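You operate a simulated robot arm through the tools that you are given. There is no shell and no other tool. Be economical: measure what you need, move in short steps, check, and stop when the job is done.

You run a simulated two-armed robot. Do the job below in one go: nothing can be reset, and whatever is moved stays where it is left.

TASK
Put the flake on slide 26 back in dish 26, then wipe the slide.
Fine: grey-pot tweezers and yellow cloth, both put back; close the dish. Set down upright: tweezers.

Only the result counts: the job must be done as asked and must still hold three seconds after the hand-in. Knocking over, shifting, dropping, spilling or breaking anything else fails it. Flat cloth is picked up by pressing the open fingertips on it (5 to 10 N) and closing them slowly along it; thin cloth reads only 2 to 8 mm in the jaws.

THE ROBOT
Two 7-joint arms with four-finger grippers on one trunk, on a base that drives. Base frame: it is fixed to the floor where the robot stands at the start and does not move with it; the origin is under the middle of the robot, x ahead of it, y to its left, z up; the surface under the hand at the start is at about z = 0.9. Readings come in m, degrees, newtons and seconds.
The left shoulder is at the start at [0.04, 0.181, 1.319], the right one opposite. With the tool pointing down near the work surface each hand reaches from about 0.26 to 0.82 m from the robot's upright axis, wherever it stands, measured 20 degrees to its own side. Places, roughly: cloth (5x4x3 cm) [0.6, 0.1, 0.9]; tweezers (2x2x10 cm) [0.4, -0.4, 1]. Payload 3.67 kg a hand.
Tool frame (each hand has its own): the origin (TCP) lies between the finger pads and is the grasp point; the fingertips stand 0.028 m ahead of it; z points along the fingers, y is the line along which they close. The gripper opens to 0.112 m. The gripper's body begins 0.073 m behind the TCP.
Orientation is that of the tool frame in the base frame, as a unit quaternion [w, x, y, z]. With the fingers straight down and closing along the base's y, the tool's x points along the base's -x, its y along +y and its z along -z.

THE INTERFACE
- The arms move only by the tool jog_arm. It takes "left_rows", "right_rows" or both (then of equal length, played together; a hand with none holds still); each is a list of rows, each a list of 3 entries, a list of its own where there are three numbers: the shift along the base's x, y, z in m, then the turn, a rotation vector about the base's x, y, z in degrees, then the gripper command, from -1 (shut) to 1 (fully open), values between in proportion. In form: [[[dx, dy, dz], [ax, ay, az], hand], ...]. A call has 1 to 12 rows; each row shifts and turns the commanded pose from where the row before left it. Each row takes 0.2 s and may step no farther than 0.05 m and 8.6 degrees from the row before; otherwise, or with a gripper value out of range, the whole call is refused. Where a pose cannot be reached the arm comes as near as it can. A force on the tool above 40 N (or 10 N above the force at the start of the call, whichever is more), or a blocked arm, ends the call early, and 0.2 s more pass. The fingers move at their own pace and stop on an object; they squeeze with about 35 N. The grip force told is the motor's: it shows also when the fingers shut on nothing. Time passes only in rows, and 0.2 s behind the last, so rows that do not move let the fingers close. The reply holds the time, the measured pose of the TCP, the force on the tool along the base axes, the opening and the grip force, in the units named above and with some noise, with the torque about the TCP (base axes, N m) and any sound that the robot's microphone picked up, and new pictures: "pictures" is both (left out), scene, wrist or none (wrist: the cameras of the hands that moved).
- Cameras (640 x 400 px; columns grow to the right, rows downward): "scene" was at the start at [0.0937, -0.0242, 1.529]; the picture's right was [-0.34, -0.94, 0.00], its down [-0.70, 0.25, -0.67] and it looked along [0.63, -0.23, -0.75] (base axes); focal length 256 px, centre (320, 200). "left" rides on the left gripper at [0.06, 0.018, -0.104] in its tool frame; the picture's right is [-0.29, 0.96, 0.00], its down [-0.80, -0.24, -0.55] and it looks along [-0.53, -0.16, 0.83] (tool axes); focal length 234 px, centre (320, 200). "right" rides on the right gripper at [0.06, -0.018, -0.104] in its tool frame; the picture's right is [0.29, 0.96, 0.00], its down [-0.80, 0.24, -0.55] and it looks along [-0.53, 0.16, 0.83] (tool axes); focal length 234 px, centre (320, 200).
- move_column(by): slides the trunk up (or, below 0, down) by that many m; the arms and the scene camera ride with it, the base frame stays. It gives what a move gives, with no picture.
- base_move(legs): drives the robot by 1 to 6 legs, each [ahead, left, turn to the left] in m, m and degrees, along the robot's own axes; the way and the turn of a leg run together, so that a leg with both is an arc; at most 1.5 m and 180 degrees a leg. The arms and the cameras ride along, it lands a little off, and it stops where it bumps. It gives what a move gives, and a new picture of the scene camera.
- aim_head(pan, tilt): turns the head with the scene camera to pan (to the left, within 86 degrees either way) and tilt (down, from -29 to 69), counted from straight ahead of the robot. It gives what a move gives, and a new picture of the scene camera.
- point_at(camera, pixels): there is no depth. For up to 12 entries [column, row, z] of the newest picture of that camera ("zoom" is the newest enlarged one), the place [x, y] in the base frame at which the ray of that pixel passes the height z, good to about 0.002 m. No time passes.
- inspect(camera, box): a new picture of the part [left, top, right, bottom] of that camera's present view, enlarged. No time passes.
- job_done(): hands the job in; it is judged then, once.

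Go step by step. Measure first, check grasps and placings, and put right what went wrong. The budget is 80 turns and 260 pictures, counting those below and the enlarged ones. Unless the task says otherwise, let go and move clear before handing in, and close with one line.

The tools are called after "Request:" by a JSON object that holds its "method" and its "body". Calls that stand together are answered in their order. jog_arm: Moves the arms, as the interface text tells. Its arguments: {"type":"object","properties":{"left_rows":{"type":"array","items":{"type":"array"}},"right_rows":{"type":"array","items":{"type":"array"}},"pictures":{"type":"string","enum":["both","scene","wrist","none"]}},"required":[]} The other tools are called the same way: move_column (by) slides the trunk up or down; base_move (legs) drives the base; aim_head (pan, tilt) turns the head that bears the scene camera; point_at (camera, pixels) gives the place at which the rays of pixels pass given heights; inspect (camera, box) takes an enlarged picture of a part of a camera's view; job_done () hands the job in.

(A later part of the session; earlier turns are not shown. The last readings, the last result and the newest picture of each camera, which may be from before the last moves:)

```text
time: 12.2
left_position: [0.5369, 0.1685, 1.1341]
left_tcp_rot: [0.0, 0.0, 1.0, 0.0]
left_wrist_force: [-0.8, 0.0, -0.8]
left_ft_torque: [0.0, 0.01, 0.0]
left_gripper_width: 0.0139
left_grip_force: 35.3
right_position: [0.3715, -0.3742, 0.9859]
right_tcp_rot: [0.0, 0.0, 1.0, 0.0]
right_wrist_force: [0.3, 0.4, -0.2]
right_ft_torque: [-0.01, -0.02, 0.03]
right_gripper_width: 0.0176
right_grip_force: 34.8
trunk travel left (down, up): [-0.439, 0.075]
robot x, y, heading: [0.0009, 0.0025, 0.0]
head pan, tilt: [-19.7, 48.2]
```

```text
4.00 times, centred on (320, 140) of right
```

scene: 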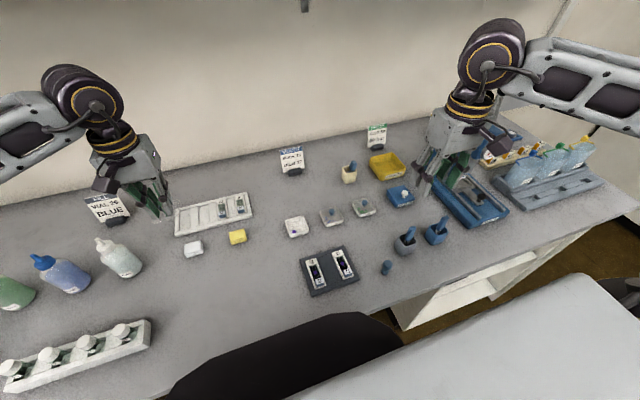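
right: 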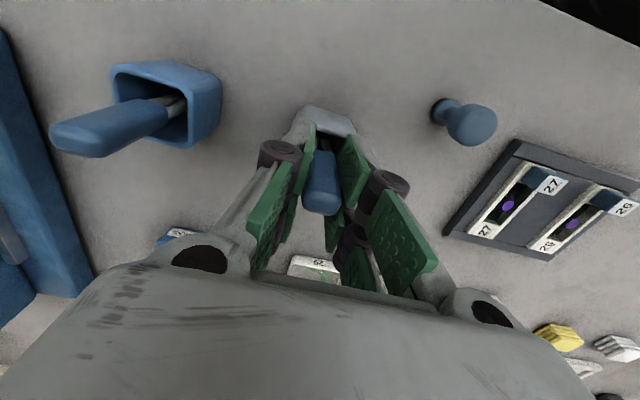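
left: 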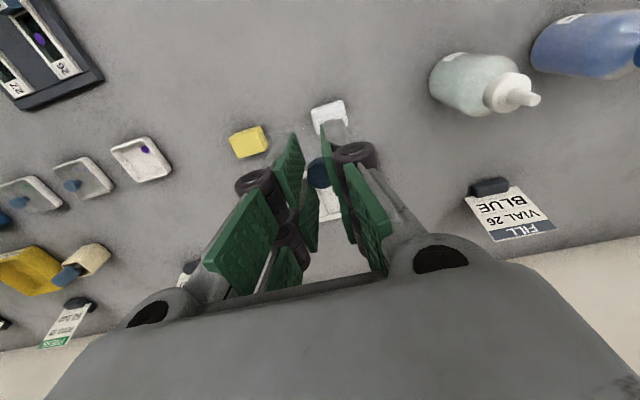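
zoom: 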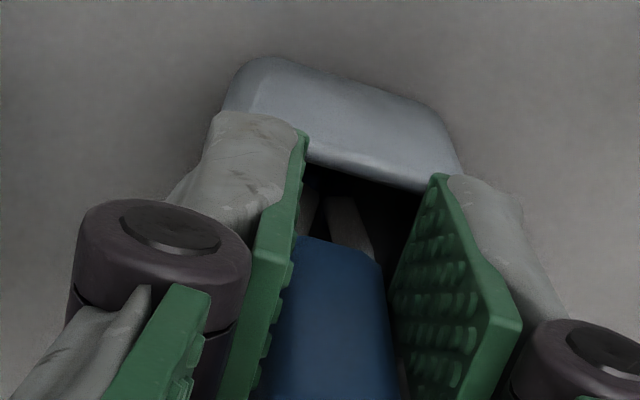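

Gripped at 17.6 mm, the handle width. I'll lift straight up out of the pot.

Request:
{"method": "jog_arm", "body": {"right_rows": [[[0, 0, 0.015], [0, 0, 0], -1], [[0, 0, 0.03], [0, 0, 0], -1], [[0, 0, 0.04], [0, 0, 0], -1], [[0, 0, 0.045], [0, 0, 0], -1], [[0, 0, 0], [0, 0, 0], -1]]}}

Request:
{"method": "inspect", "body": {"camera": "scene", "box": [358, 165, 454, 245]}}

Request:
{"method": "inspect", "body": {"camera": "right", "box": [240, 70, 400, 220]}}

```text
time: 13.4
left_position: [0.537, 0.1689, 1.1325]
left_tcp_rot: [0.0, 0.0, 1.0, 0.001]
left_wrist_force: [0.0, 0.1, -0.8]
left_ft_torque: [-0.03, 0.01, 0.02]
left_gripper_width: 0.0137
left_grip_force: 35.3
right_position: [0.369, -0.3734, 1.1165]
right_tcp_rot: [0.0, 0.0, 1.0, 0.0]
right_wrist_force: [-0.4, -0.2, 0.5]
right_ft_torque: [-0.03, 0.0, -0.02]
right_gripper_width: 0.0175
right_grip_force: 34.8
trunk travel left (down, up): [-0.439, 0.075]
robot x, y, heading: [0.001, 0.0007, 0.1]
head pan, tilt: [-19.7, 48.2]
```

scene: 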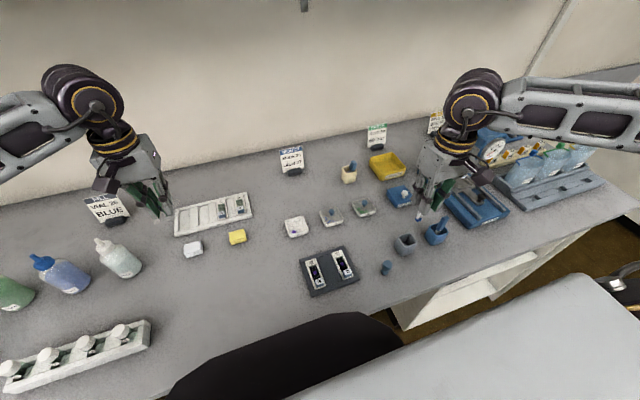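
right: 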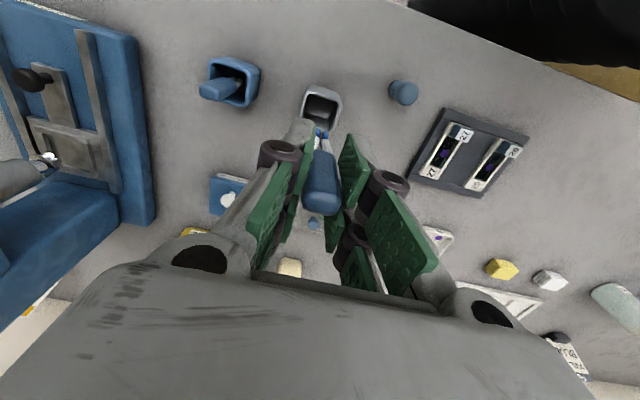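

```text
5.00 times, centred on (406, 205) of scene
```

zoom: 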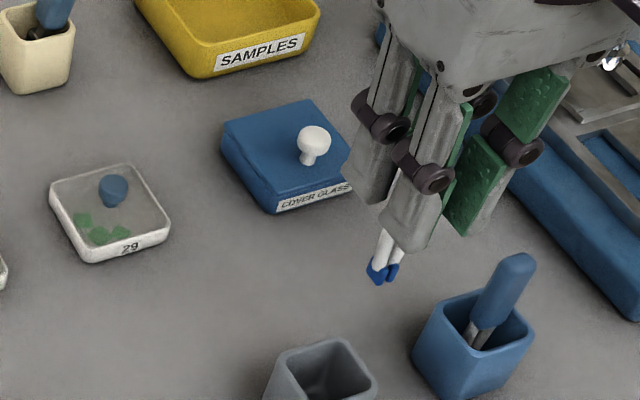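

```text
2.67 times, centred on (320, 145) of right
```

zoom: 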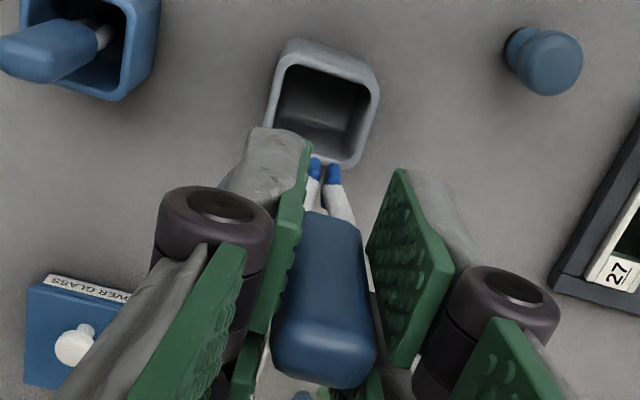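

The tweezers are out, with the tips at scene pixel (418.6,220) and right-camera pixel (322,132). I'll work out the tip height.

Request:
{"method": "point_at", "body": {"camera": "scene", "pixels": [[418.6, 220.5, 1.01], [418.6, 220.5, 1.02], [418.6, 220.5, 1.03], [418.6, 220.5, 1.04]]}}

Request:
{"method": "point_at", "body": {"camera": "right", "pixels": [[322, 132, 1.01], [322, 132, 1.02], [322, 132, 1.03], [322, 132, 1.04], [486, 153, 0.9], [486, 153, 0.91]]}}

Request:
{"method": "inspect", "body": {"camera": "right", "box": [400, 90, 540, 210]}}

```text
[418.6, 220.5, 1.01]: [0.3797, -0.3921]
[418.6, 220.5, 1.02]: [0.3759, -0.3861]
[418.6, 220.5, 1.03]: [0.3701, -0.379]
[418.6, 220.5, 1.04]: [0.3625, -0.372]
```

```text
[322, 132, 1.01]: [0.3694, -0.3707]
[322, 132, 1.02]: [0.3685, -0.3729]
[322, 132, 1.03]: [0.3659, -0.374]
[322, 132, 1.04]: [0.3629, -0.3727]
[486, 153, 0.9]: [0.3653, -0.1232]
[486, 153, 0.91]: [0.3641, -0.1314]
```

```text
3.33 times, centred on (470, 150) of right
```

zoom: 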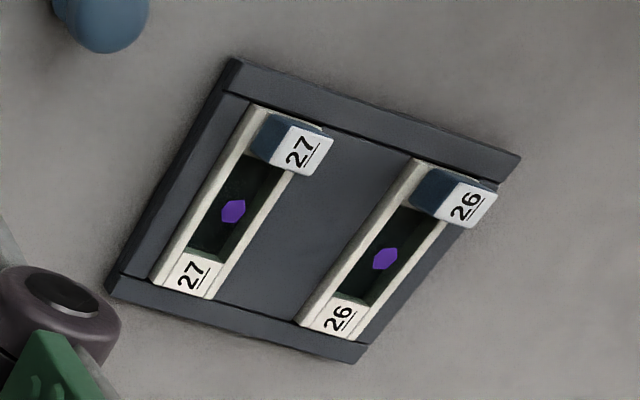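

Tip offset is about 0.09 m below the TCP. I'll carry the tweezers over slide 26's flake and look from there.

Request:
{"method": "jog_arm", "body": {"right_rows": [[[0, 0.03, 0], [0, 0, 0], -1], [[0.002, 0.04, 0], [0, 0, 0], -1], [[0.002, 0.04, 0], [0, 0, 0], -1], [[0.003, 0.045, 0], [0, 0, 0], -1], [[0.003, 0.045, 0], [0, 0, 0], -1], [[0.002, 0.04, 0], [0, 0, 0], -1], [[0, 0.018, -0.02], [0, 0, 0], -1], [[0, 0, -0.02], [0, 0, 0], -1], [[0, 0, 0], [0, 0, 0], -1]]}}

Request:
{"method": "inspect", "body": {"camera": "right", "box": [260, 60, 380, 160]}}

Request:
{"method": "inspect", "body": {"camera": "scene", "box": [280, 215, 376, 295]}}

Request:
{"method": "inspect", "body": {"camera": "left", "box": [0, 0, 130, 110]}}

```text
time: 15.4
left_position: [0.5384, 0.1698, 1.1337]
left_tcp_rot: [-0.001, -0.001, 1.0, 0.0]
left_wrist_force: [1.4, 0.0, -1.3]
left_ft_torque: [-0.02, 0.0, -0.03]
left_gripper_width: 0.0135
left_grip_force: 34.8
right_position: [0.3828, -0.1124, 1.0753]
right_tcp_rot: [0.0, 0.0, 1.0, 0.0]
right_wrist_force: [0.8, 0.0, -0.5]
right_ft_torque: [-0.04, -0.01, -0.03]
right_gripper_width: 0.0177
right_grip_force: 34.7
trunk travel left (down, up): [-0.439, 0.075]
robot x, y, heading: [0.0026, 0.0008, -0.2]
head pan, tilt: [-19.7, 48.2]
```

scene: 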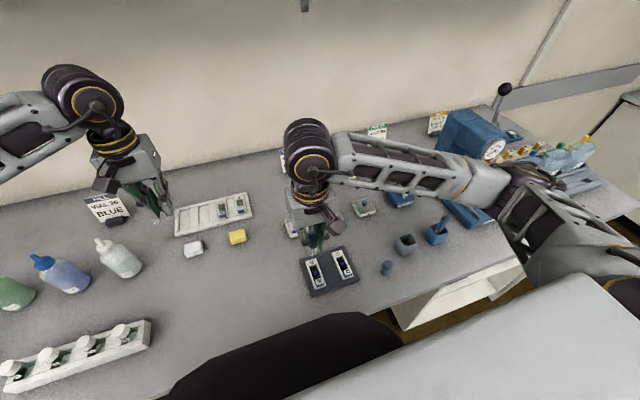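
right: 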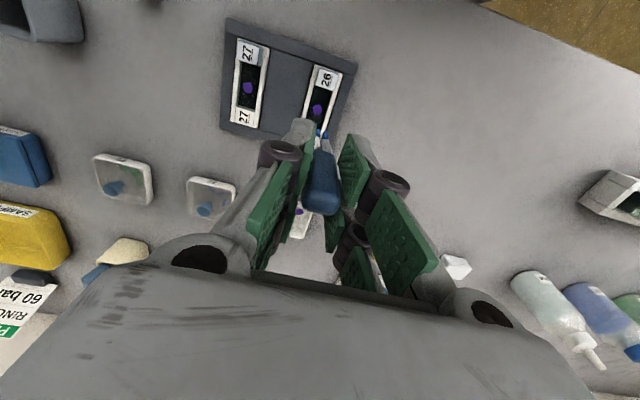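

```text
4.00 times, centred on (320, 110) of right
```

zoom: 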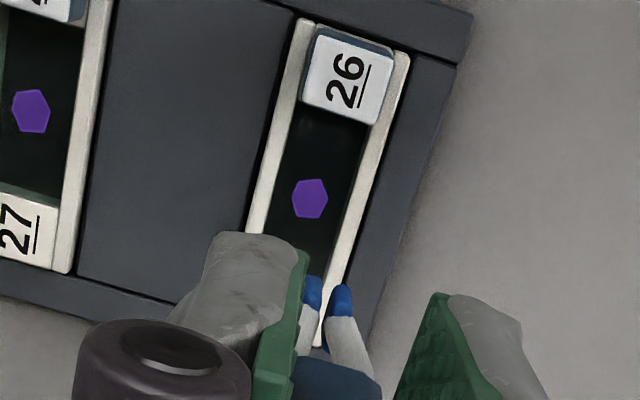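

```text
5.00 times, centred on (328, 255) of scene
```

zoom: 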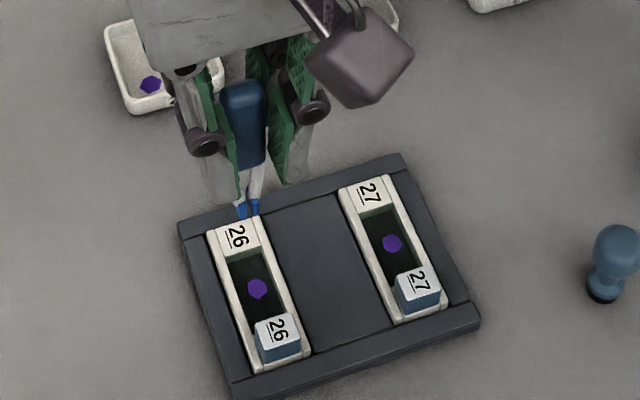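

```text
3.64 times, centred on (65, 55) of left
```

zoom: 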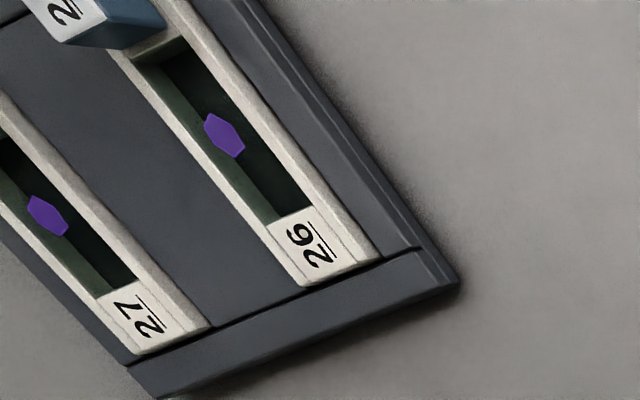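

Request:
{"method": "point_at", "body": {"camera": "right", "pixels": [[317.5, 109.75, 0.89], [317.5, 109.75, 0.9], [317.5, 109.75, 0.91], [321.75, 130.75, 0.98], [321.75, 130.75, 0.99], [321.75, 130.75, 1.0]]}}

Request:
{"method": "point_at", "body": {"camera": "scene", "pixels": [[315.4, 272.6, 0.89], [315.4, 272.6, 0.9], [315.4, 272.6, 0.91], [313.6, 257.4, 0.98], [313.6, 257.4, 0.99], [313.6, 257.4, 1.0]]}}

Request:
{"method": "point_at", "body": {"camera": "left", "pixels": [[38.6, 37.1, 0.89], [38.6, 37.1, 0.9], [38.6, 37.1, 0.91], [38.6, 37.1, 0.92]]}}

```text
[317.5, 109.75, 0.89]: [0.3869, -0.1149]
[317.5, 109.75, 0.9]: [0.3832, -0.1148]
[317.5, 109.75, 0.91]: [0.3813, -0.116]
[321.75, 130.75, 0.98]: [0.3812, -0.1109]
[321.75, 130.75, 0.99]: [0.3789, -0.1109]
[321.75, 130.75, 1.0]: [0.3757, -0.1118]
```

```text
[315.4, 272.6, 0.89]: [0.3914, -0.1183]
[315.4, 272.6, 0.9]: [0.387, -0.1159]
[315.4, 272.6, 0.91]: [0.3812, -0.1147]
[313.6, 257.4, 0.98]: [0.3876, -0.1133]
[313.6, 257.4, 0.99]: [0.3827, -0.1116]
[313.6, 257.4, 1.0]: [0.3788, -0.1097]
```

```text
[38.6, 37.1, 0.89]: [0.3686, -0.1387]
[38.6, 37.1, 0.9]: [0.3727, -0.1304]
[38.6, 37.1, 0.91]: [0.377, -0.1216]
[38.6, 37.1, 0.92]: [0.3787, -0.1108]
```

Flake is at about (0.381, -0.1155, 0.91) and the tip at about (0.380, -0.111, 0.99). I'll shift -4 mm in y and lower 50 mm, then recheck.

Request:
{"method": "jog_arm", "body": {"right_rows": [[[0, -0.002, -0.02], [0, 0, 0], -1], [[0, -0.002, -0.02], [0, 0, 0], -1], [[0, 0, -0.01], [0, 0, 0], -1], [[0, 0, 0], [0, 0, 0], -1]], "pictures": "none"}}

Request:
{"method": "inspect", "body": {"camera": "right", "box": [270, 70, 370, 150]}}

Request:
{"method": "inspect", "body": {"camera": "scene", "box": [290, 235, 354, 290]}}

Request:
{"method": "inspect", "body": {"camera": "left", "box": [0, 0, 130, 110]}}

```text
time: 16.4
left_position: [0.537, 0.1685, 1.1353]
left_tcp_rot: [0.0, -0.002, 1.0, 0.0]
left_wrist_force: [0.4, 0.0, -1.1]
left_ft_torque: [0.0, 0.02, 0.0]
left_gripper_width: 0.0133
left_grip_force: 34.9
right_position: [0.3818, -0.1182, 1.024]
right_tcp_rot: [0.001, 0.0, 1.0, -0.001]
right_wrist_force: [0.0, -0.5, 0.0]
right_ft_torque: [0.02, 0.01, 0.02]
right_gripper_width: 0.0175
right_grip_force: 35.3
trunk travel left (down, up): [-0.439, 0.075]
robot x, y, heading: [0.0005, 0.0013, -0.1]
head pan, tilt: [-19.7, 48.2]
```

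```text
5.00 times, centred on (320, 110) of right
```

zoom: 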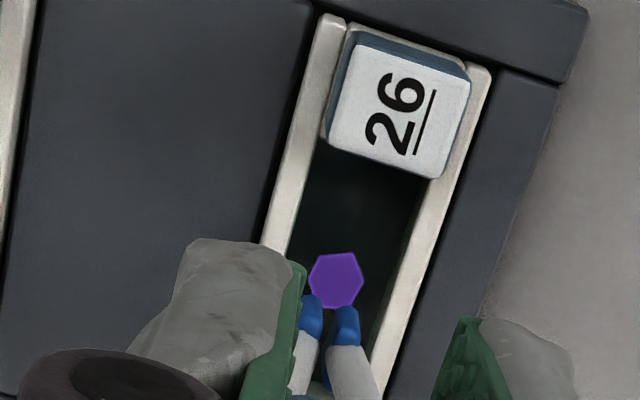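

```text
7.27 times, centred on (322, 262) of scene
```

zoom: 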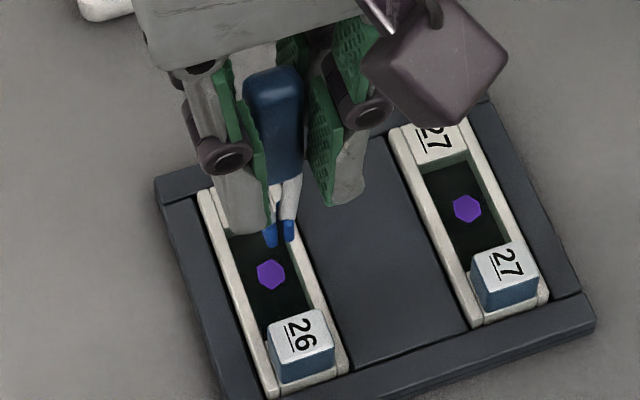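

```text
3.64 times, centred on (65, 55) of left
```

zoom: 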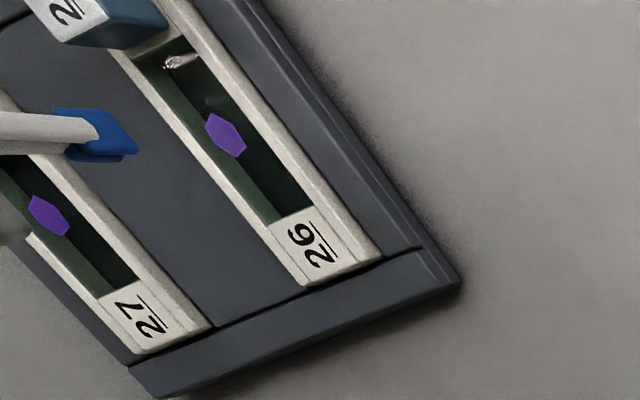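

The tips fit the channel. My estimate is that the flake lies +5 mm in x and +2.5 mm in y from the tip axis, about 27 mm below. I'll correct and lower 15 mm.

Request:
{"method": "jog_arm", "body": {"right_rows": [[[0.0045, 0.0025, -0.005], [0, 0, 0], -1], [[0, 0, -0.01], [0, 0, 0], -1], [[0, 0, 0], [0, 0, 0], -1]], "pictures": "none"}}

Request:
{"method": "inspect", "body": {"camera": "right", "box": [270, 90, 370, 170]}}

Request:
{"method": "inspect", "body": {"camera": "scene", "box": [290, 235, 354, 290]}}

Request:
{"method": "inspect", "body": {"camera": "left", "box": [0, 0, 100, 80]}}

```text
time: 17.2
left_position: [0.5371, 0.1693, 1.1324]
left_tcp_rot: [0.0, -0.001, 1.0, 0.0]
left_wrist_force: [0.0, 0.0, 0.3]
left_ft_torque: [-0.01, 0.01, 0.01]
left_gripper_width: 0.0123
left_grip_force: 34.7
right_position: [0.3866, -0.1158, 1.0099]
right_tcp_rot: [0.0, 0.0, 1.0, 0.0]
right_wrist_force: [0.0, 0.1, -1.0]
right_ft_torque: [-0.01, -0.03, -0.02]
right_gripper_width: 0.0175
right_grip_force: 34.9
trunk travel left (down, up): [-0.439, 0.075]
robot x, y, heading: [0.0009, 0.0039, 0.1]
head pan, tilt: [-19.7, 48.2]
```

```text
5.00 times, centred on (320, 130) of right
```

zoom: 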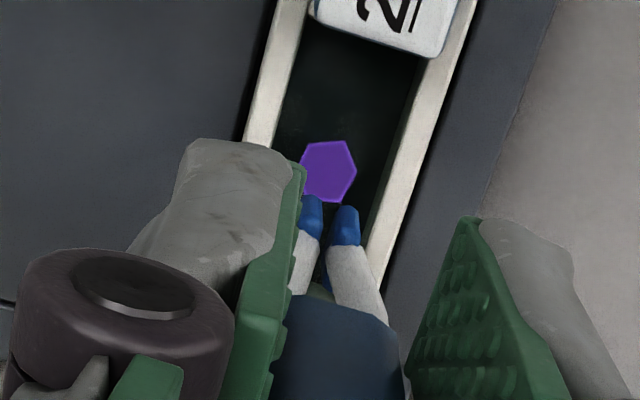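

```text
7.27 times, centred on (322, 262) of scene
```

zoom: 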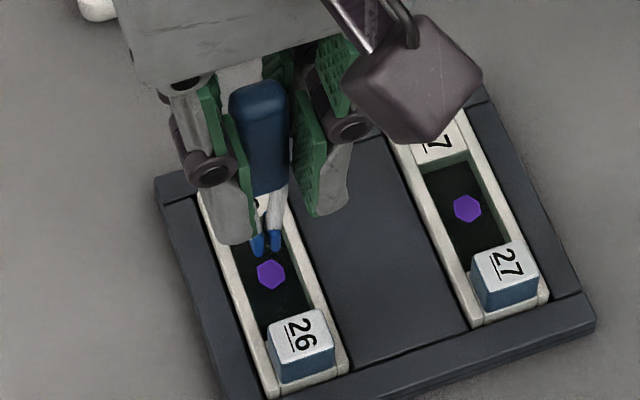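

```text
5.00 times, centred on (50, 40) of left
```

zoom: 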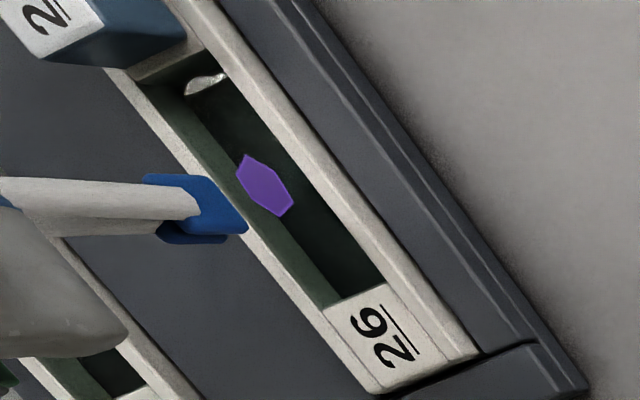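

Warning: the left gripper width is creeping down (14.2 to 12.3 mm), so the lid knob is slipping out. I'll hold the right hand still and set the lid down straight away on the bare table near (0.45, 0.13).

Request:
{"method": "jog_arm", "body": {"left_rows": [[[-0.02, -0.01, -0.02], [0, 0, 0], -1], [[-0.022, -0.01, -0.035], [0, 0, 0], -1], [[-0.022, -0.01, -0.035], [0, 0, 0], -1], [[-0.022, -0.01, -0.035], [0, 0, 0], -1], [[0, 0, -0.03], [0, 0, 0], -1], [[0, 0, -0.018], [0, 0, 0], -1]], "pictures": "both"}}

Request:
{"method": "inspect", "body": {"camera": "scene", "box": [180, 230, 276, 300]}}

```text
time: 18.6
left_position: [0.4535, 0.1261, 0.961]
left_tcp_rot: [0.0, -0.001, 1.0, -0.001]
left_wrist_force: [-0.1, 0.8, 0.1]
left_ft_torque: [0.05, 0.0, -0.01]
left_gripper_width: 0.012
left_grip_force: 35.0
right_position: [0.3866, -0.1154, 1.0099]
right_tcp_rot: [0.0, 0.0, 1.0, -0.001]
right_wrist_force: [0.9, -1.2, 0.3]
right_ft_torque: [0.0, 0.01, -0.02]
right_gripper_width: 0.0174
right_grip_force: 34.9
trunk travel left (down, up): [-0.439, 0.075]
robot x, y, heading: [-0.0004, -0.0048, -0.2]
head pan, tilt: [-19.7, 48.2]
```

scene: 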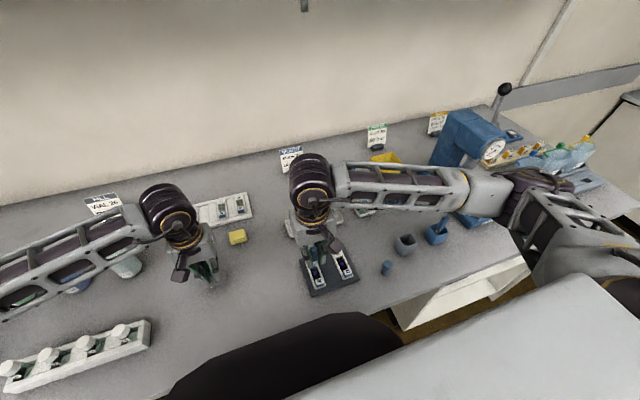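
left: 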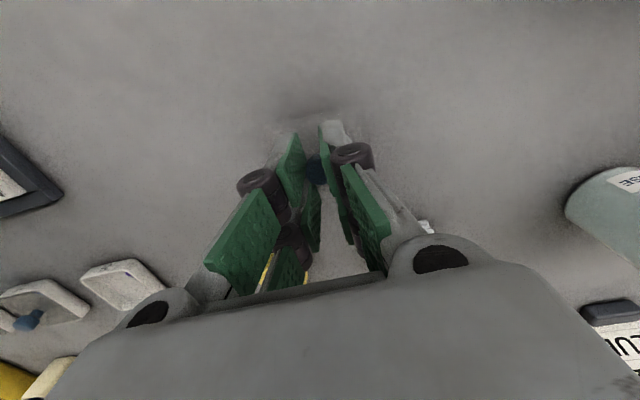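

```text
5.71 times, centred on (228, 265) of scene
```

zoom: 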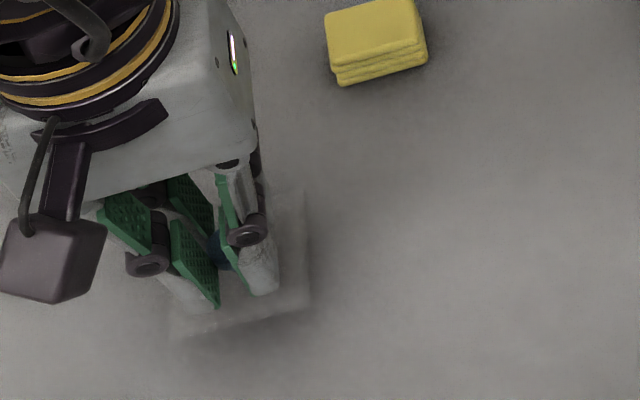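

The lid is still held, just above the table with its shadow visible. I'll lower in small steps to contact.

Request:
{"method": "jog_arm", "body": {"left_rows": [[[0, 0, -0.004], [0, 0, 0], -1], [[0, 0, -0.004], [0, 0, 0], -1], [[0, 0, -0.003], [0, 0, 0], -1], [[0, 0, -0.003], [0, 0, 0], -1]], "pictures": "none"}}

Request:
{"method": "inspect", "body": {"camera": "scene", "box": [180, 240, 276, 300]}}

```text
time: 19.6
left_position: [0.4528, 0.128, 0.9466]
left_tcp_rot: [0.001, -0.001, 1.0, 0.0]
left_wrist_force: [-0.7, -0.3, 0.4]
left_ft_torque: [0.01, 0.0, -0.01]
left_gripper_width: 0.0119
left_grip_force: 34.8
right_position: [0.3857, -0.114, 1.0099]
right_tcp_rot: [0.0, -0.001, 1.0, 0.0]
right_wrist_force: [-0.4, -0.1, -0.3]
right_ft_torque: [0.0, 0.04, 0.01]
right_gripper_width: 0.0176
right_grip_force: 34.9
trunk travel left (down, up): [-0.439, 0.075]
robot x, y, heading: [-0.0007, 0.0007, -0.2]
head pan, tilt: [-19.7, 48.2]
```

```text
6.67 times, centred on (228, 270) of scene
```

zoom: 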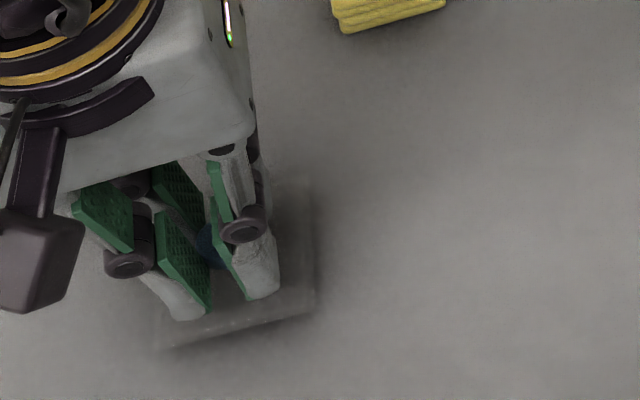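

Request:
{"method": "jog_arm", "body": {"left_rows": [[[0, 0, -0.003], [0, 0, 0], -1], [[0, 0, -0.002], [0, 0, 0], -1], [[0, 0, -0.002], [0, 0, 0], -1]], "pictures": "none"}}

Request:
{"method": "inspect", "body": {"camera": "scene", "box": [180, 240, 276, 300]}}

```text
time: 20.4
left_position: [0.4542, 0.127, 0.9382]
left_tcp_rot: [0.002, 0.0, 1.0, -0.001]
left_wrist_force: [-0.6, 0.8, 3.8]
left_ft_torque: [0.02, 0.03, -0.01]
left_gripper_width: 0.0116
left_grip_force: 34.6
right_position: [0.387, -0.1151, 1.0116]
right_tcp_rot: [0.0, -0.001, 1.0, 0.0]
right_wrist_force: [-0.2, -0.3, 0.0]
right_ft_torque: [-0.03, 0.02, 0.01]
right_gripper_width: 0.0176
right_grip_force: 34.7
trunk travel left (down, up): [-0.439, 0.075]
robot x, y, heading: [-0.0007, 0.0003, 0.4]
head pan, tilt: [-19.7, 48.2]
```

```text
6.67 times, centred on (228, 270) of scene
```

zoom: 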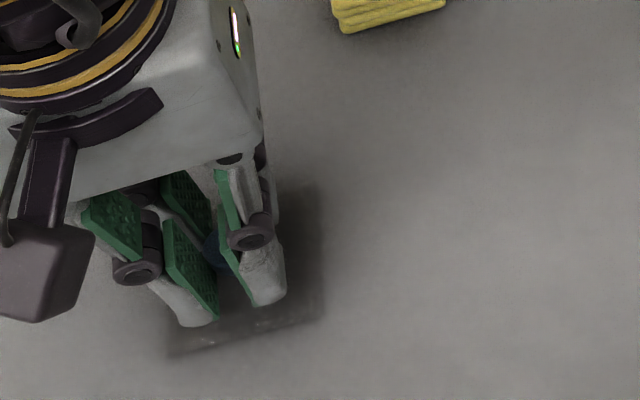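

Contact (3.8 N), so the lid is on the table. I'll release it and raise the left hand clear.

Request:
{"method": "jog_arm", "body": {"left_rows": [[[0, 0, 0], [0, 0, 0], -0.6], [[0, 0, 0], [0, 0, 0], -0.3], [[0, 0, 0.02], [0, 0, 0], -0.1], [[0, 0, 0.04], [0, 0, 0], -0.1], [[-0.0, 0.02, 0.045], [0, 0, 0], -0.1], [[0, 0.03, 0.045], [0, 0, 0], 0]], "pictures": "wrist"}}

Request:
{"method": "inspect", "body": {"camera": "scene", "box": [180, 240, 276, 300]}}

Request:
{"method": "inspect", "body": {"camera": "right", "box": [270, 90, 370, 170]}}

```text
refused: row 6 steps farther than a row can; nothing moved
```

```text
6.67 times, centred on (228, 270) of scene
```

zoom: 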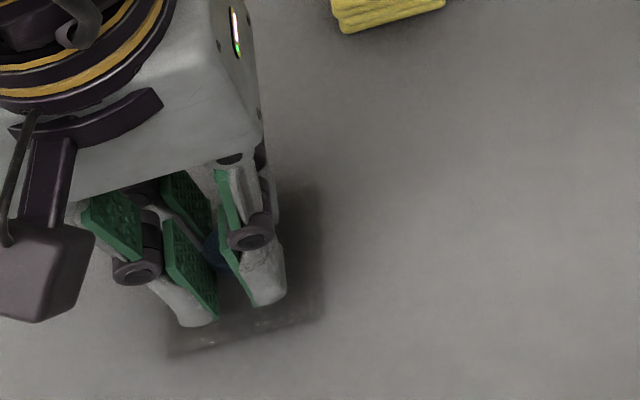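

```text
5.00 times, centred on (320, 130) of right
```

zoom: 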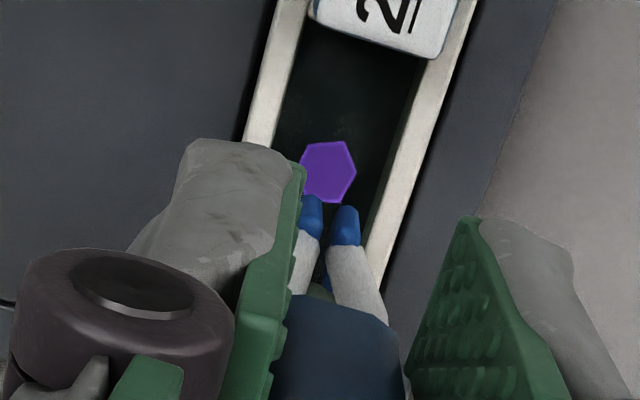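

That call was refused because a step was too large. I'll repeat it with smaller ones.

Request:
{"method": "jog_arm", "body": {"left_rows": [[[0, 0, 0], [0, 0, 0], -0.6], [[0, 0, 0], [0, 0, 0], -0.3], [[0, 0, 0.02], [0, 0, 0], -0.1], [[0, 0, 0.04], [0, 0, 0], -0.1], [[0, 0.015, 0.04], [0, 0, 0], -0.1], [[0, 0.02, 0.04], [0, 0, 0], 0]], "pictures": "wrist"}}

Request:
{"method": "inspect", "body": {"camera": "scene", "box": [180, 240, 276, 300]}}

```text
time: 21.8
left_position: [0.4534, 0.1661, 1.0802]
left_tcp_rot: [-0.001, 0.0, 1.0, 0.0]
left_wrist_force: [-0.6, 0.1, 1.0]
left_ft_torque: [0.03, -0.05, -0.01]
left_gripper_width: 0.056
left_grip_force: 0.0
right_position: [0.3859, -0.1156, 1.0108]
right_tcp_rot: [0.0, 0.0, 1.0, 0.0]
right_wrist_force: [0.4, 0.4, 0.1]
right_ft_torque: [0.01, 0.0, 0.04]
right_gripper_width: 0.0177
right_grip_force: 35.0
trunk travel left (down, up): [-0.439, 0.075]
robot x, y, heading: [-0.0013, -0.0011, 0.1]
head pan, tilt: [-19.7, 48.2]
```

left: 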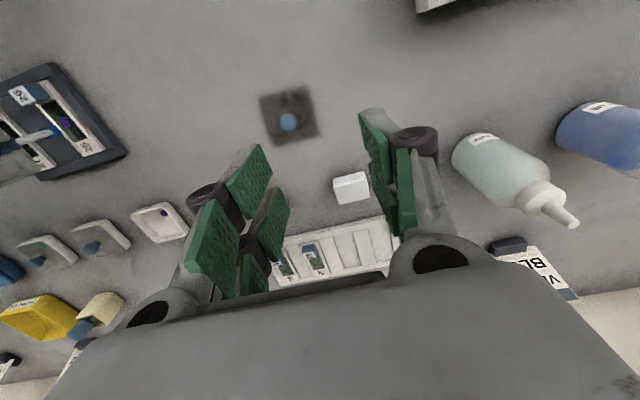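

```text
6.67 times, centred on (228, 270) of scene
```

zoom: 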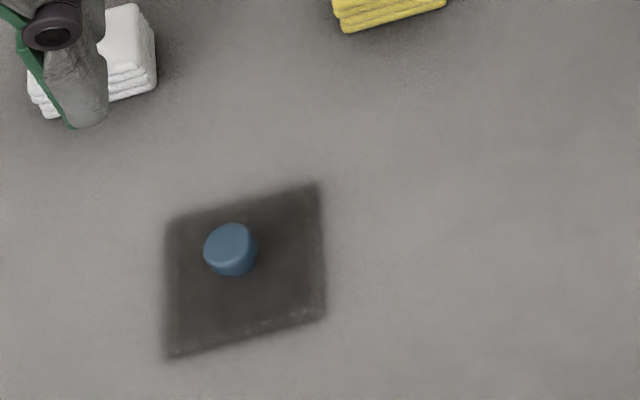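

The lid rests flat on the table and the left hand is clear. The tip is now about 12 mm above the flake and nearly aligned, so I'll lower 9 mm with a 1 mm x correction and read the force.

Request:
{"method": "jog_arm", "body": {"right_rows": [[[-0.001, 0, -0.003], [0, 0, 0], -1], [[0, 0, -0.003], [0, 0, 0], -1], [[0, 0, -0.003], [0, 0, 0], -1], [[0, 0, 0], [0, 0, 0], -1]], "pictures": "none"}}

Request:
{"method": "inspect", "body": {"camera": "right", "box": [280, 95, 360, 159]}}

Request:
{"method": "inspect", "body": {"camera": "scene", "box": [295, 245, 343, 285]}}

Request:
{"method": "inspect", "body": {"camera": "left", "box": [0, 60, 130, 190]}}

```text
time: 22.8
left_position: [0.4522, 0.1645, 1.0796]
left_tcp_rot: [0.0, -0.001, 1.0, 0.0]
left_wrist_force: [0.0, 0.7, 0.5]
left_ft_torque: [0.01, -0.04, 0.02]
left_gripper_width: 0.056
left_grip_force: 0.1
right_position: [0.3864, -0.1159, 1.0012]
right_tcp_rot: [0.0, 0.0, 1.0, 0.001]
right_wrist_force: [0.7, -0.5, -0.3]
right_ft_torque: [0.0, 0.03, -0.02]
right_gripper_width: 0.0175
right_grip_force: 35.0
trunk travel left (down, up): [-0.439, 0.075]
robot x, y, heading: [0.0019, 0.0021, -0.0]
head pan, tilt: [-19.7, 48.2]
```

```text
6.25 times, centred on (320, 127) of right
```

zoom: 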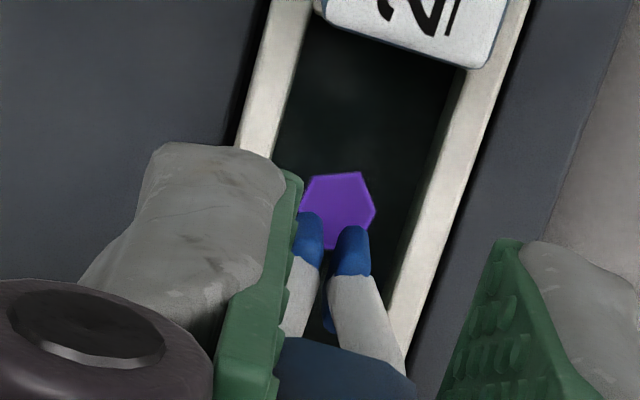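

```text
10.00 times, centred on (319, 265) of scene
```

zoom: 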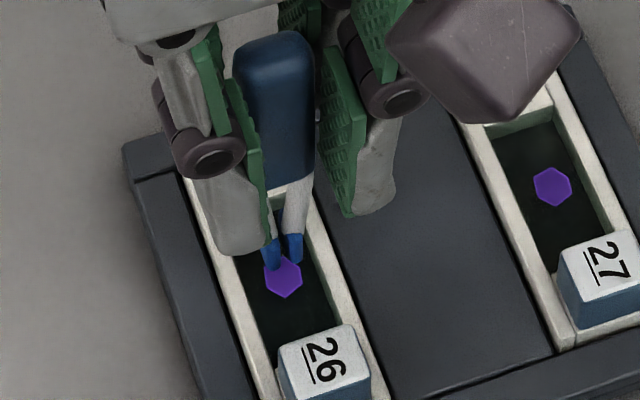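

```text
3.08 times, centred on (65, 125) of left
```

zoom: 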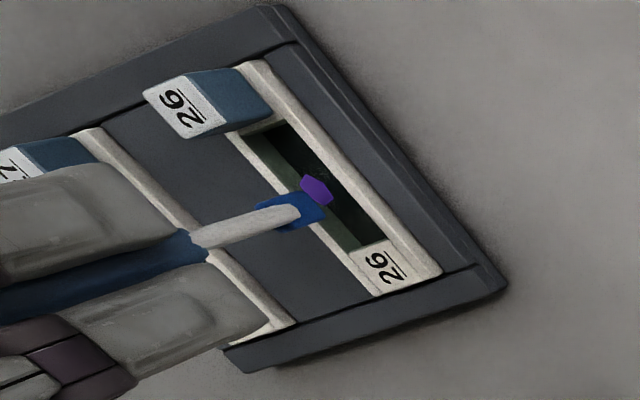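

Well aligned: tip mid at (332,220) and flake at (337,210), with 3–5 mm left. I'll step down 1 mm at a time.

Request:
{"method": "jog_arm", "body": {"right_rows": [[[0, 0.0005, -0.001], [0, 0, 0], -1], [[0, 0, -0.001], [0, 0, 0], -1], [[0, 0, -0.001], [0, 0, 0], -1], [[0, 0, 0], [0, 0, 0], -1]], "pictures": "none"}}

Request:
{"method": "inspect", "body": {"camera": "right", "box": [280, 95, 360, 159]}}

Request:
{"method": "inspect", "body": {"camera": "scene", "box": [295, 245, 343, 285]}}

```text
time: 23.8
left_position: [0.4537, 0.1633, 1.0798]
left_tcp_rot: [0.0, -0.002, 1.0, 0.0]
left_wrist_force: [0.0, 0.6, -0.6]
left_ft_torque: [0.04, 0.01, 0.02]
left_gripper_width: 0.0559
left_grip_force: 0.1
right_position: [0.3862, -0.1156, 1.0004]
right_tcp_rot: [0.0, 0.0, 1.0, 0.0]
right_wrist_force: [-0.5, 0.0, -1.2]
right_ft_torque: [-0.01, 0.04, -0.04]
right_gripper_width: 0.0178
right_grip_force: 35.7
trunk travel left (down, up): [-0.439, 0.075]
robot x, y, heading: [-0.0004, -0.005, -0.0]
head pan, tilt: [-19.7, 48.2]
```

```text
6.25 times, centred on (320, 127) of right
```

zoom: 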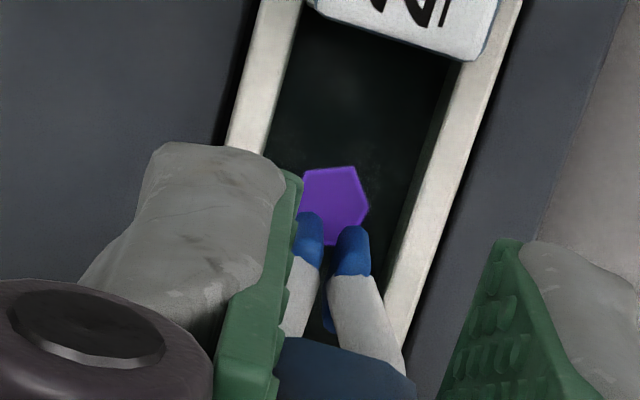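

```text
10.00 times, centred on (319, 265) of scene
```

zoom: 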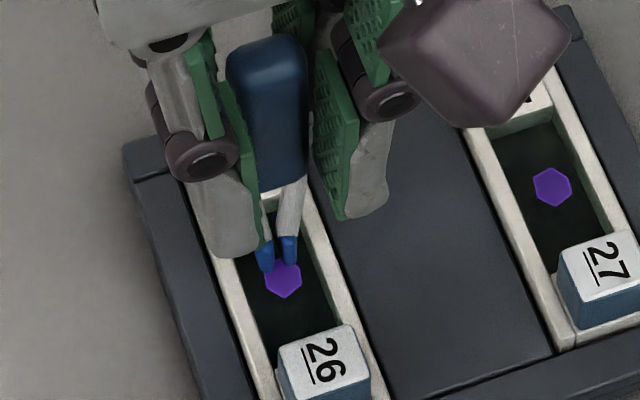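

Request:
{"method": "jog_arm", "body": {"right_rows": [[[0, -0.0005, -0.001], [0, 0, 0], -1], [[0, 0, -0.001], [0, 0, 0], -1], [[0, 0, -0.001], [0, 0, 0], -1], [[0, 0, 0], [0, 0, 0], -1], [[0, 0, 0], [0, 0, 0], -1]], "pictures": "none"}}

Request:
{"method": "inspect", "body": {"camera": "right", "box": [280, 95, 360, 159]}}

Request:
{"method": "inspect", "body": {"camera": "scene", "box": [295, 245, 343, 285]}}

Request:
{"method": "inspect", "body": {"camera": "left", "box": [40, 80, 130, 155]}}

```text
time: 25.0
left_position: [0.4532, 0.1644, 1.0792]
left_tcp_rot: [0.001, -0.001, 1.0, 0.0]
left_wrist_force: [0.5, -0.3, -0.2]
left_ft_torque: [0.01, 0.03, 0.01]
left_gripper_width: 0.056
left_grip_force: 0.0
right_position: [0.3876, -0.1158, 0.9969]
right_tcp_rot: [0.0, 0.0, 1.0, 0.001]
right_wrist_force: [-0.1, -0.1, -0.6]
right_ft_torque: [-0.03, 0.01, 0.0]
right_gripper_width: 0.0175
right_grip_force: 35.1
trunk travel left (down, up): [-0.439, 0.075]
robot x, y, heading: [0.0018, -0.0009, -0.0]
head pan, tilt: [-19.7, 48.2]
```

```text
6.25 times, centred on (320, 127) of right
```

zoom: 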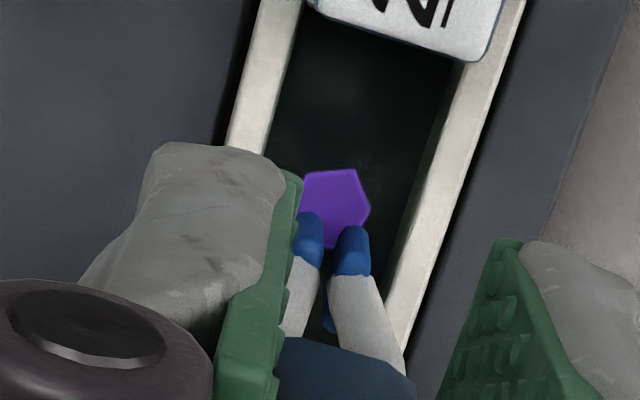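

```text
10.00 times, centred on (319, 265) of scene
```

zoom: 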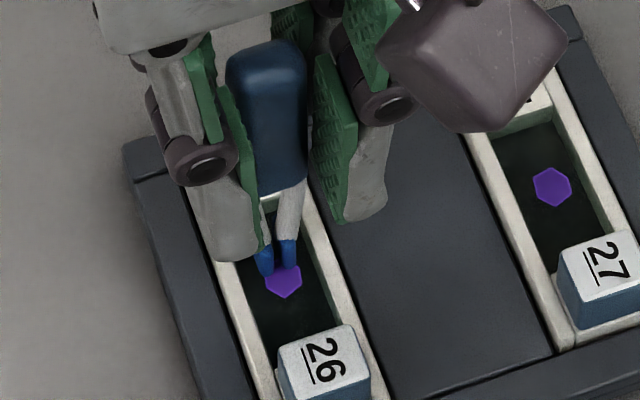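

```text
5.33 times, centred on (85, 118) of left
```

zoom: 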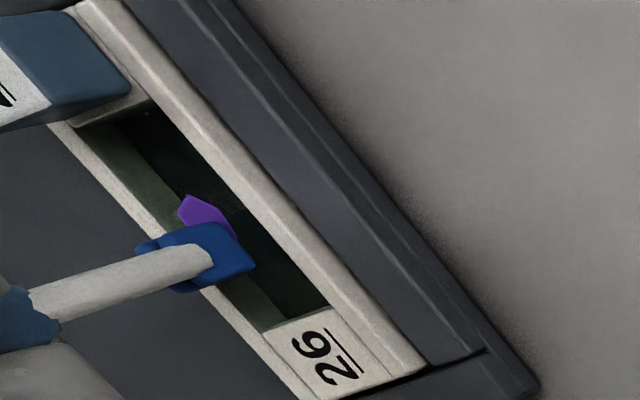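

The left view shows the blue tip pads sitting about 3–4 mm to +x of the flake centre, with no contact force yet. I'll shift −3.5 mm in x and step down.

Request:
{"method": "jog_arm", "body": {"right_rows": [[[-0.002, 0, 0.001], [0, 0, 0], -1], [[-0.0015, 0, 0], [0, 0, 0], -1], [[0, 0, -0.001], [0, 0, 0], -1], [[0, 0, -0.001], [0, 0, 0], -1], [[0, 0, 0], [0, 0, 0], -1]], "pictures": "none"}}

Request:
{"method": "inspect", "body": {"camera": "right", "box": [280, 95, 360, 159]}}

Request:
{"method": "inspect", "body": {"camera": "scene", "box": [295, 245, 343, 285]}}

Request:
{"method": "inspect", "body": {"camera": "left", "box": [40, 80, 130, 155]}}

```text
time: 26.2
left_position: [0.4531, 0.1643, 1.08]
left_tcp_rot: [-0.001, -0.001, 1.0, 0.001]
left_wrist_force: [-0.8, 0.4, 0.3]
left_ft_torque: [0.01, 0.02, -0.02]
left_gripper_width: 0.0559
left_grip_force: 0.2
right_position: [0.3831, -0.1149, 0.9951]
right_tcp_rot: [-0.001, 0.0, 1.0, 0.0]
right_wrist_force: [-0.2, 0.3, -0.4]
right_ft_torque: [0.0, 0.0, 0.04]
right_gripper_width: 0.0176
right_grip_force: 34.6
trunk travel left (down, up): [-0.439, 0.075]
robot x, y, heading: [0.0017, -0.0006, 0.1]
head pan, tilt: [-19.7, 48.2]
```

```text
6.25 times, centred on (320, 127) of right
```

zoom: 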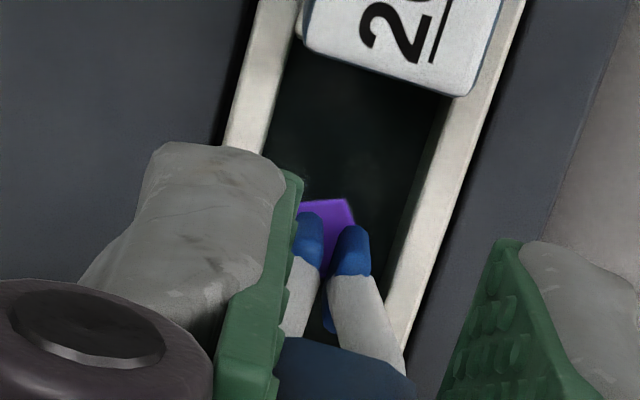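

```text
10.00 times, centred on (319, 265) of scene
```

zoom: 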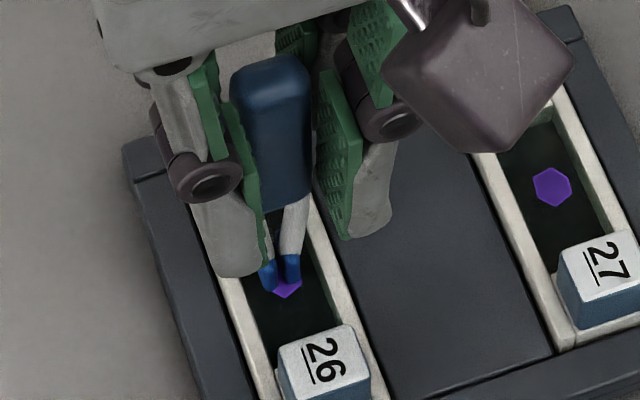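

```text
5.33 times, centred on (85, 118) of left
```

zoom: 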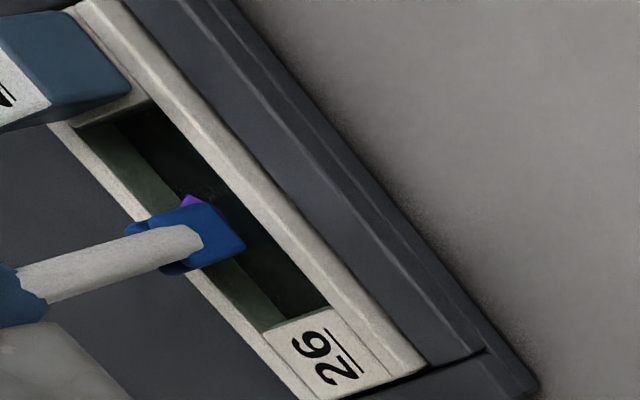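

The tips now cover the flake in all three views. I'll step down to contact.

Request:
{"method": "jog_arm", "body": {"right_rows": [[[0, 0, -0.001], [0, 0, 0], -1], [[0, 0, -0.001], [0, 0, 0], -1], [[0, 0, 0], [0, 0, 0], -1]], "pictures": "none"}}

Request:
{"method": "inspect", "body": {"camera": "scene", "box": [295, 245, 343, 285]}}

```text
time: 27.0
left_position: [0.4523, 0.1647, 1.0797]
left_tcp_rot: [0.0, -0.001, 1.0, 0.0]
left_wrist_force: [0.0, -0.5, -0.1]
left_ft_torque: [-0.04, 0.01, -0.03]
left_gripper_width: 0.0558
left_grip_force: 0.0
right_position: [0.3838, -0.1151, 0.9946]
right_tcp_rot: [0.001, 0.001, 1.0, 0.001]
right_wrist_force: [-0.2, 0.0, 12.9]
right_ft_torque: [0.08, 0.05, 0.0]
right_gripper_width: 0.0174
right_grip_force: 35.0
trunk travel left (down, up): [-0.439, 0.075]
robot x, y, heading: [-0.0004, -0.0047, 0.0]
head pan, tilt: [-19.7, 48.2]
```

```text
10.00 times, centred on (319, 265) of scene
```

zoom: 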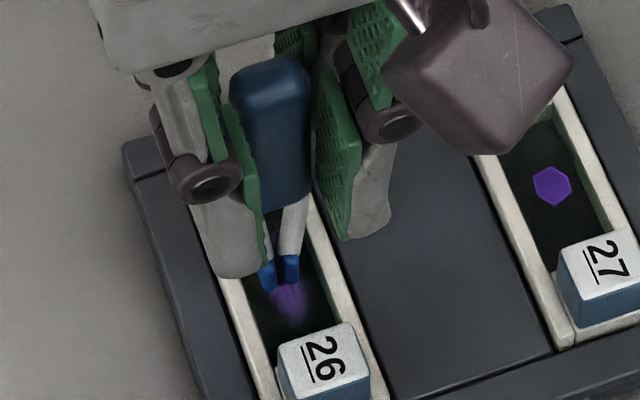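

Contact at 12.9 N, and the purple under the tips now looks like a faint residue, so the flake may be caught. I'll lift gently and look.

Request:
{"method": "jog_arm", "body": {"right_rows": [[[0, 0, 0.002], [0, 0, 0], -1], [[0, 0, 0.006], [0, 0, 0], -1], [[0, 0, 0.012], [0, 0, 0], -1], [[0, 0, 0.02], [0, 0, 0], -1], [[0, 0, 0], [0, 0, 0], -1]], "pictures": "none"}}

Request:
{"method": "inspect", "body": {"camera": "right", "box": [280, 95, 360, 159]}}

Request:
{"method": "inspect", "body": {"camera": "scene", "box": [295, 230, 343, 285]}}

Request:
{"method": "inspect", "body": {"camera": "left", "box": [0, 60, 130, 160]}}

```text
time: 28.2
left_position: [0.453, 0.1645, 1.0798]
left_tcp_rot: [0.0, -0.001, 1.0, -0.001]
left_wrist_force: [0.6, 0.8, -0.2]
left_ft_torque: [-0.03, 0.0, 0.02]
left_gripper_width: 0.0561
left_grip_force: 0.0
right_position: [0.3814, -0.116, 1.032]
right_tcp_rot: [0.001, 0.0, 1.0, 0.0]
right_wrist_force: [-0.2, 0.1, -0.4]
right_ft_torque: [0.01, -0.01, 0.01]
right_gripper_width: 0.0177
right_grip_force: 34.4
trunk travel left (down, up): [-0.439, 0.075]
robot x, y, heading: [0.0013, 0.0038, 0.1]
head pan, tilt: [-19.7, 48.2]
```

```text
6.25 times, centred on (320, 127) of right
```

zoom: 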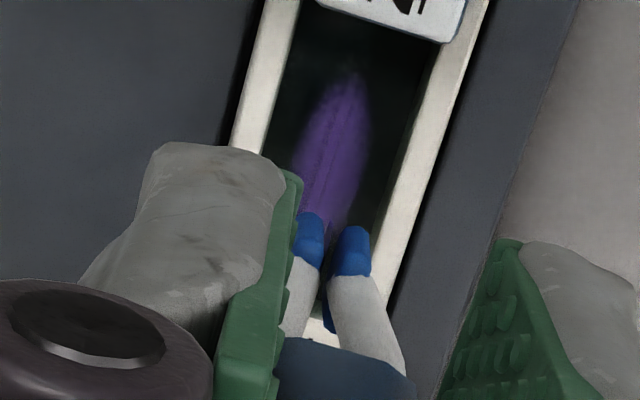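

```text
7.27 times, centred on (319, 258) of scene
```

zoom: 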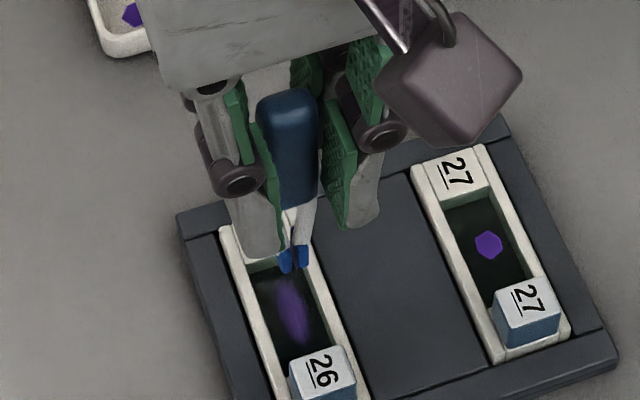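

```text
4.00 times, centred on (65, 110) of left
```

zoom: 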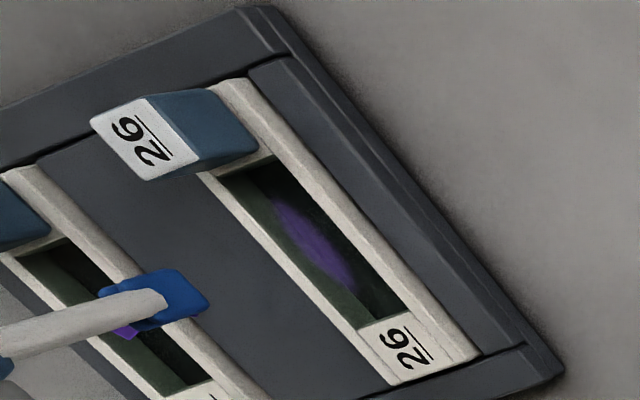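

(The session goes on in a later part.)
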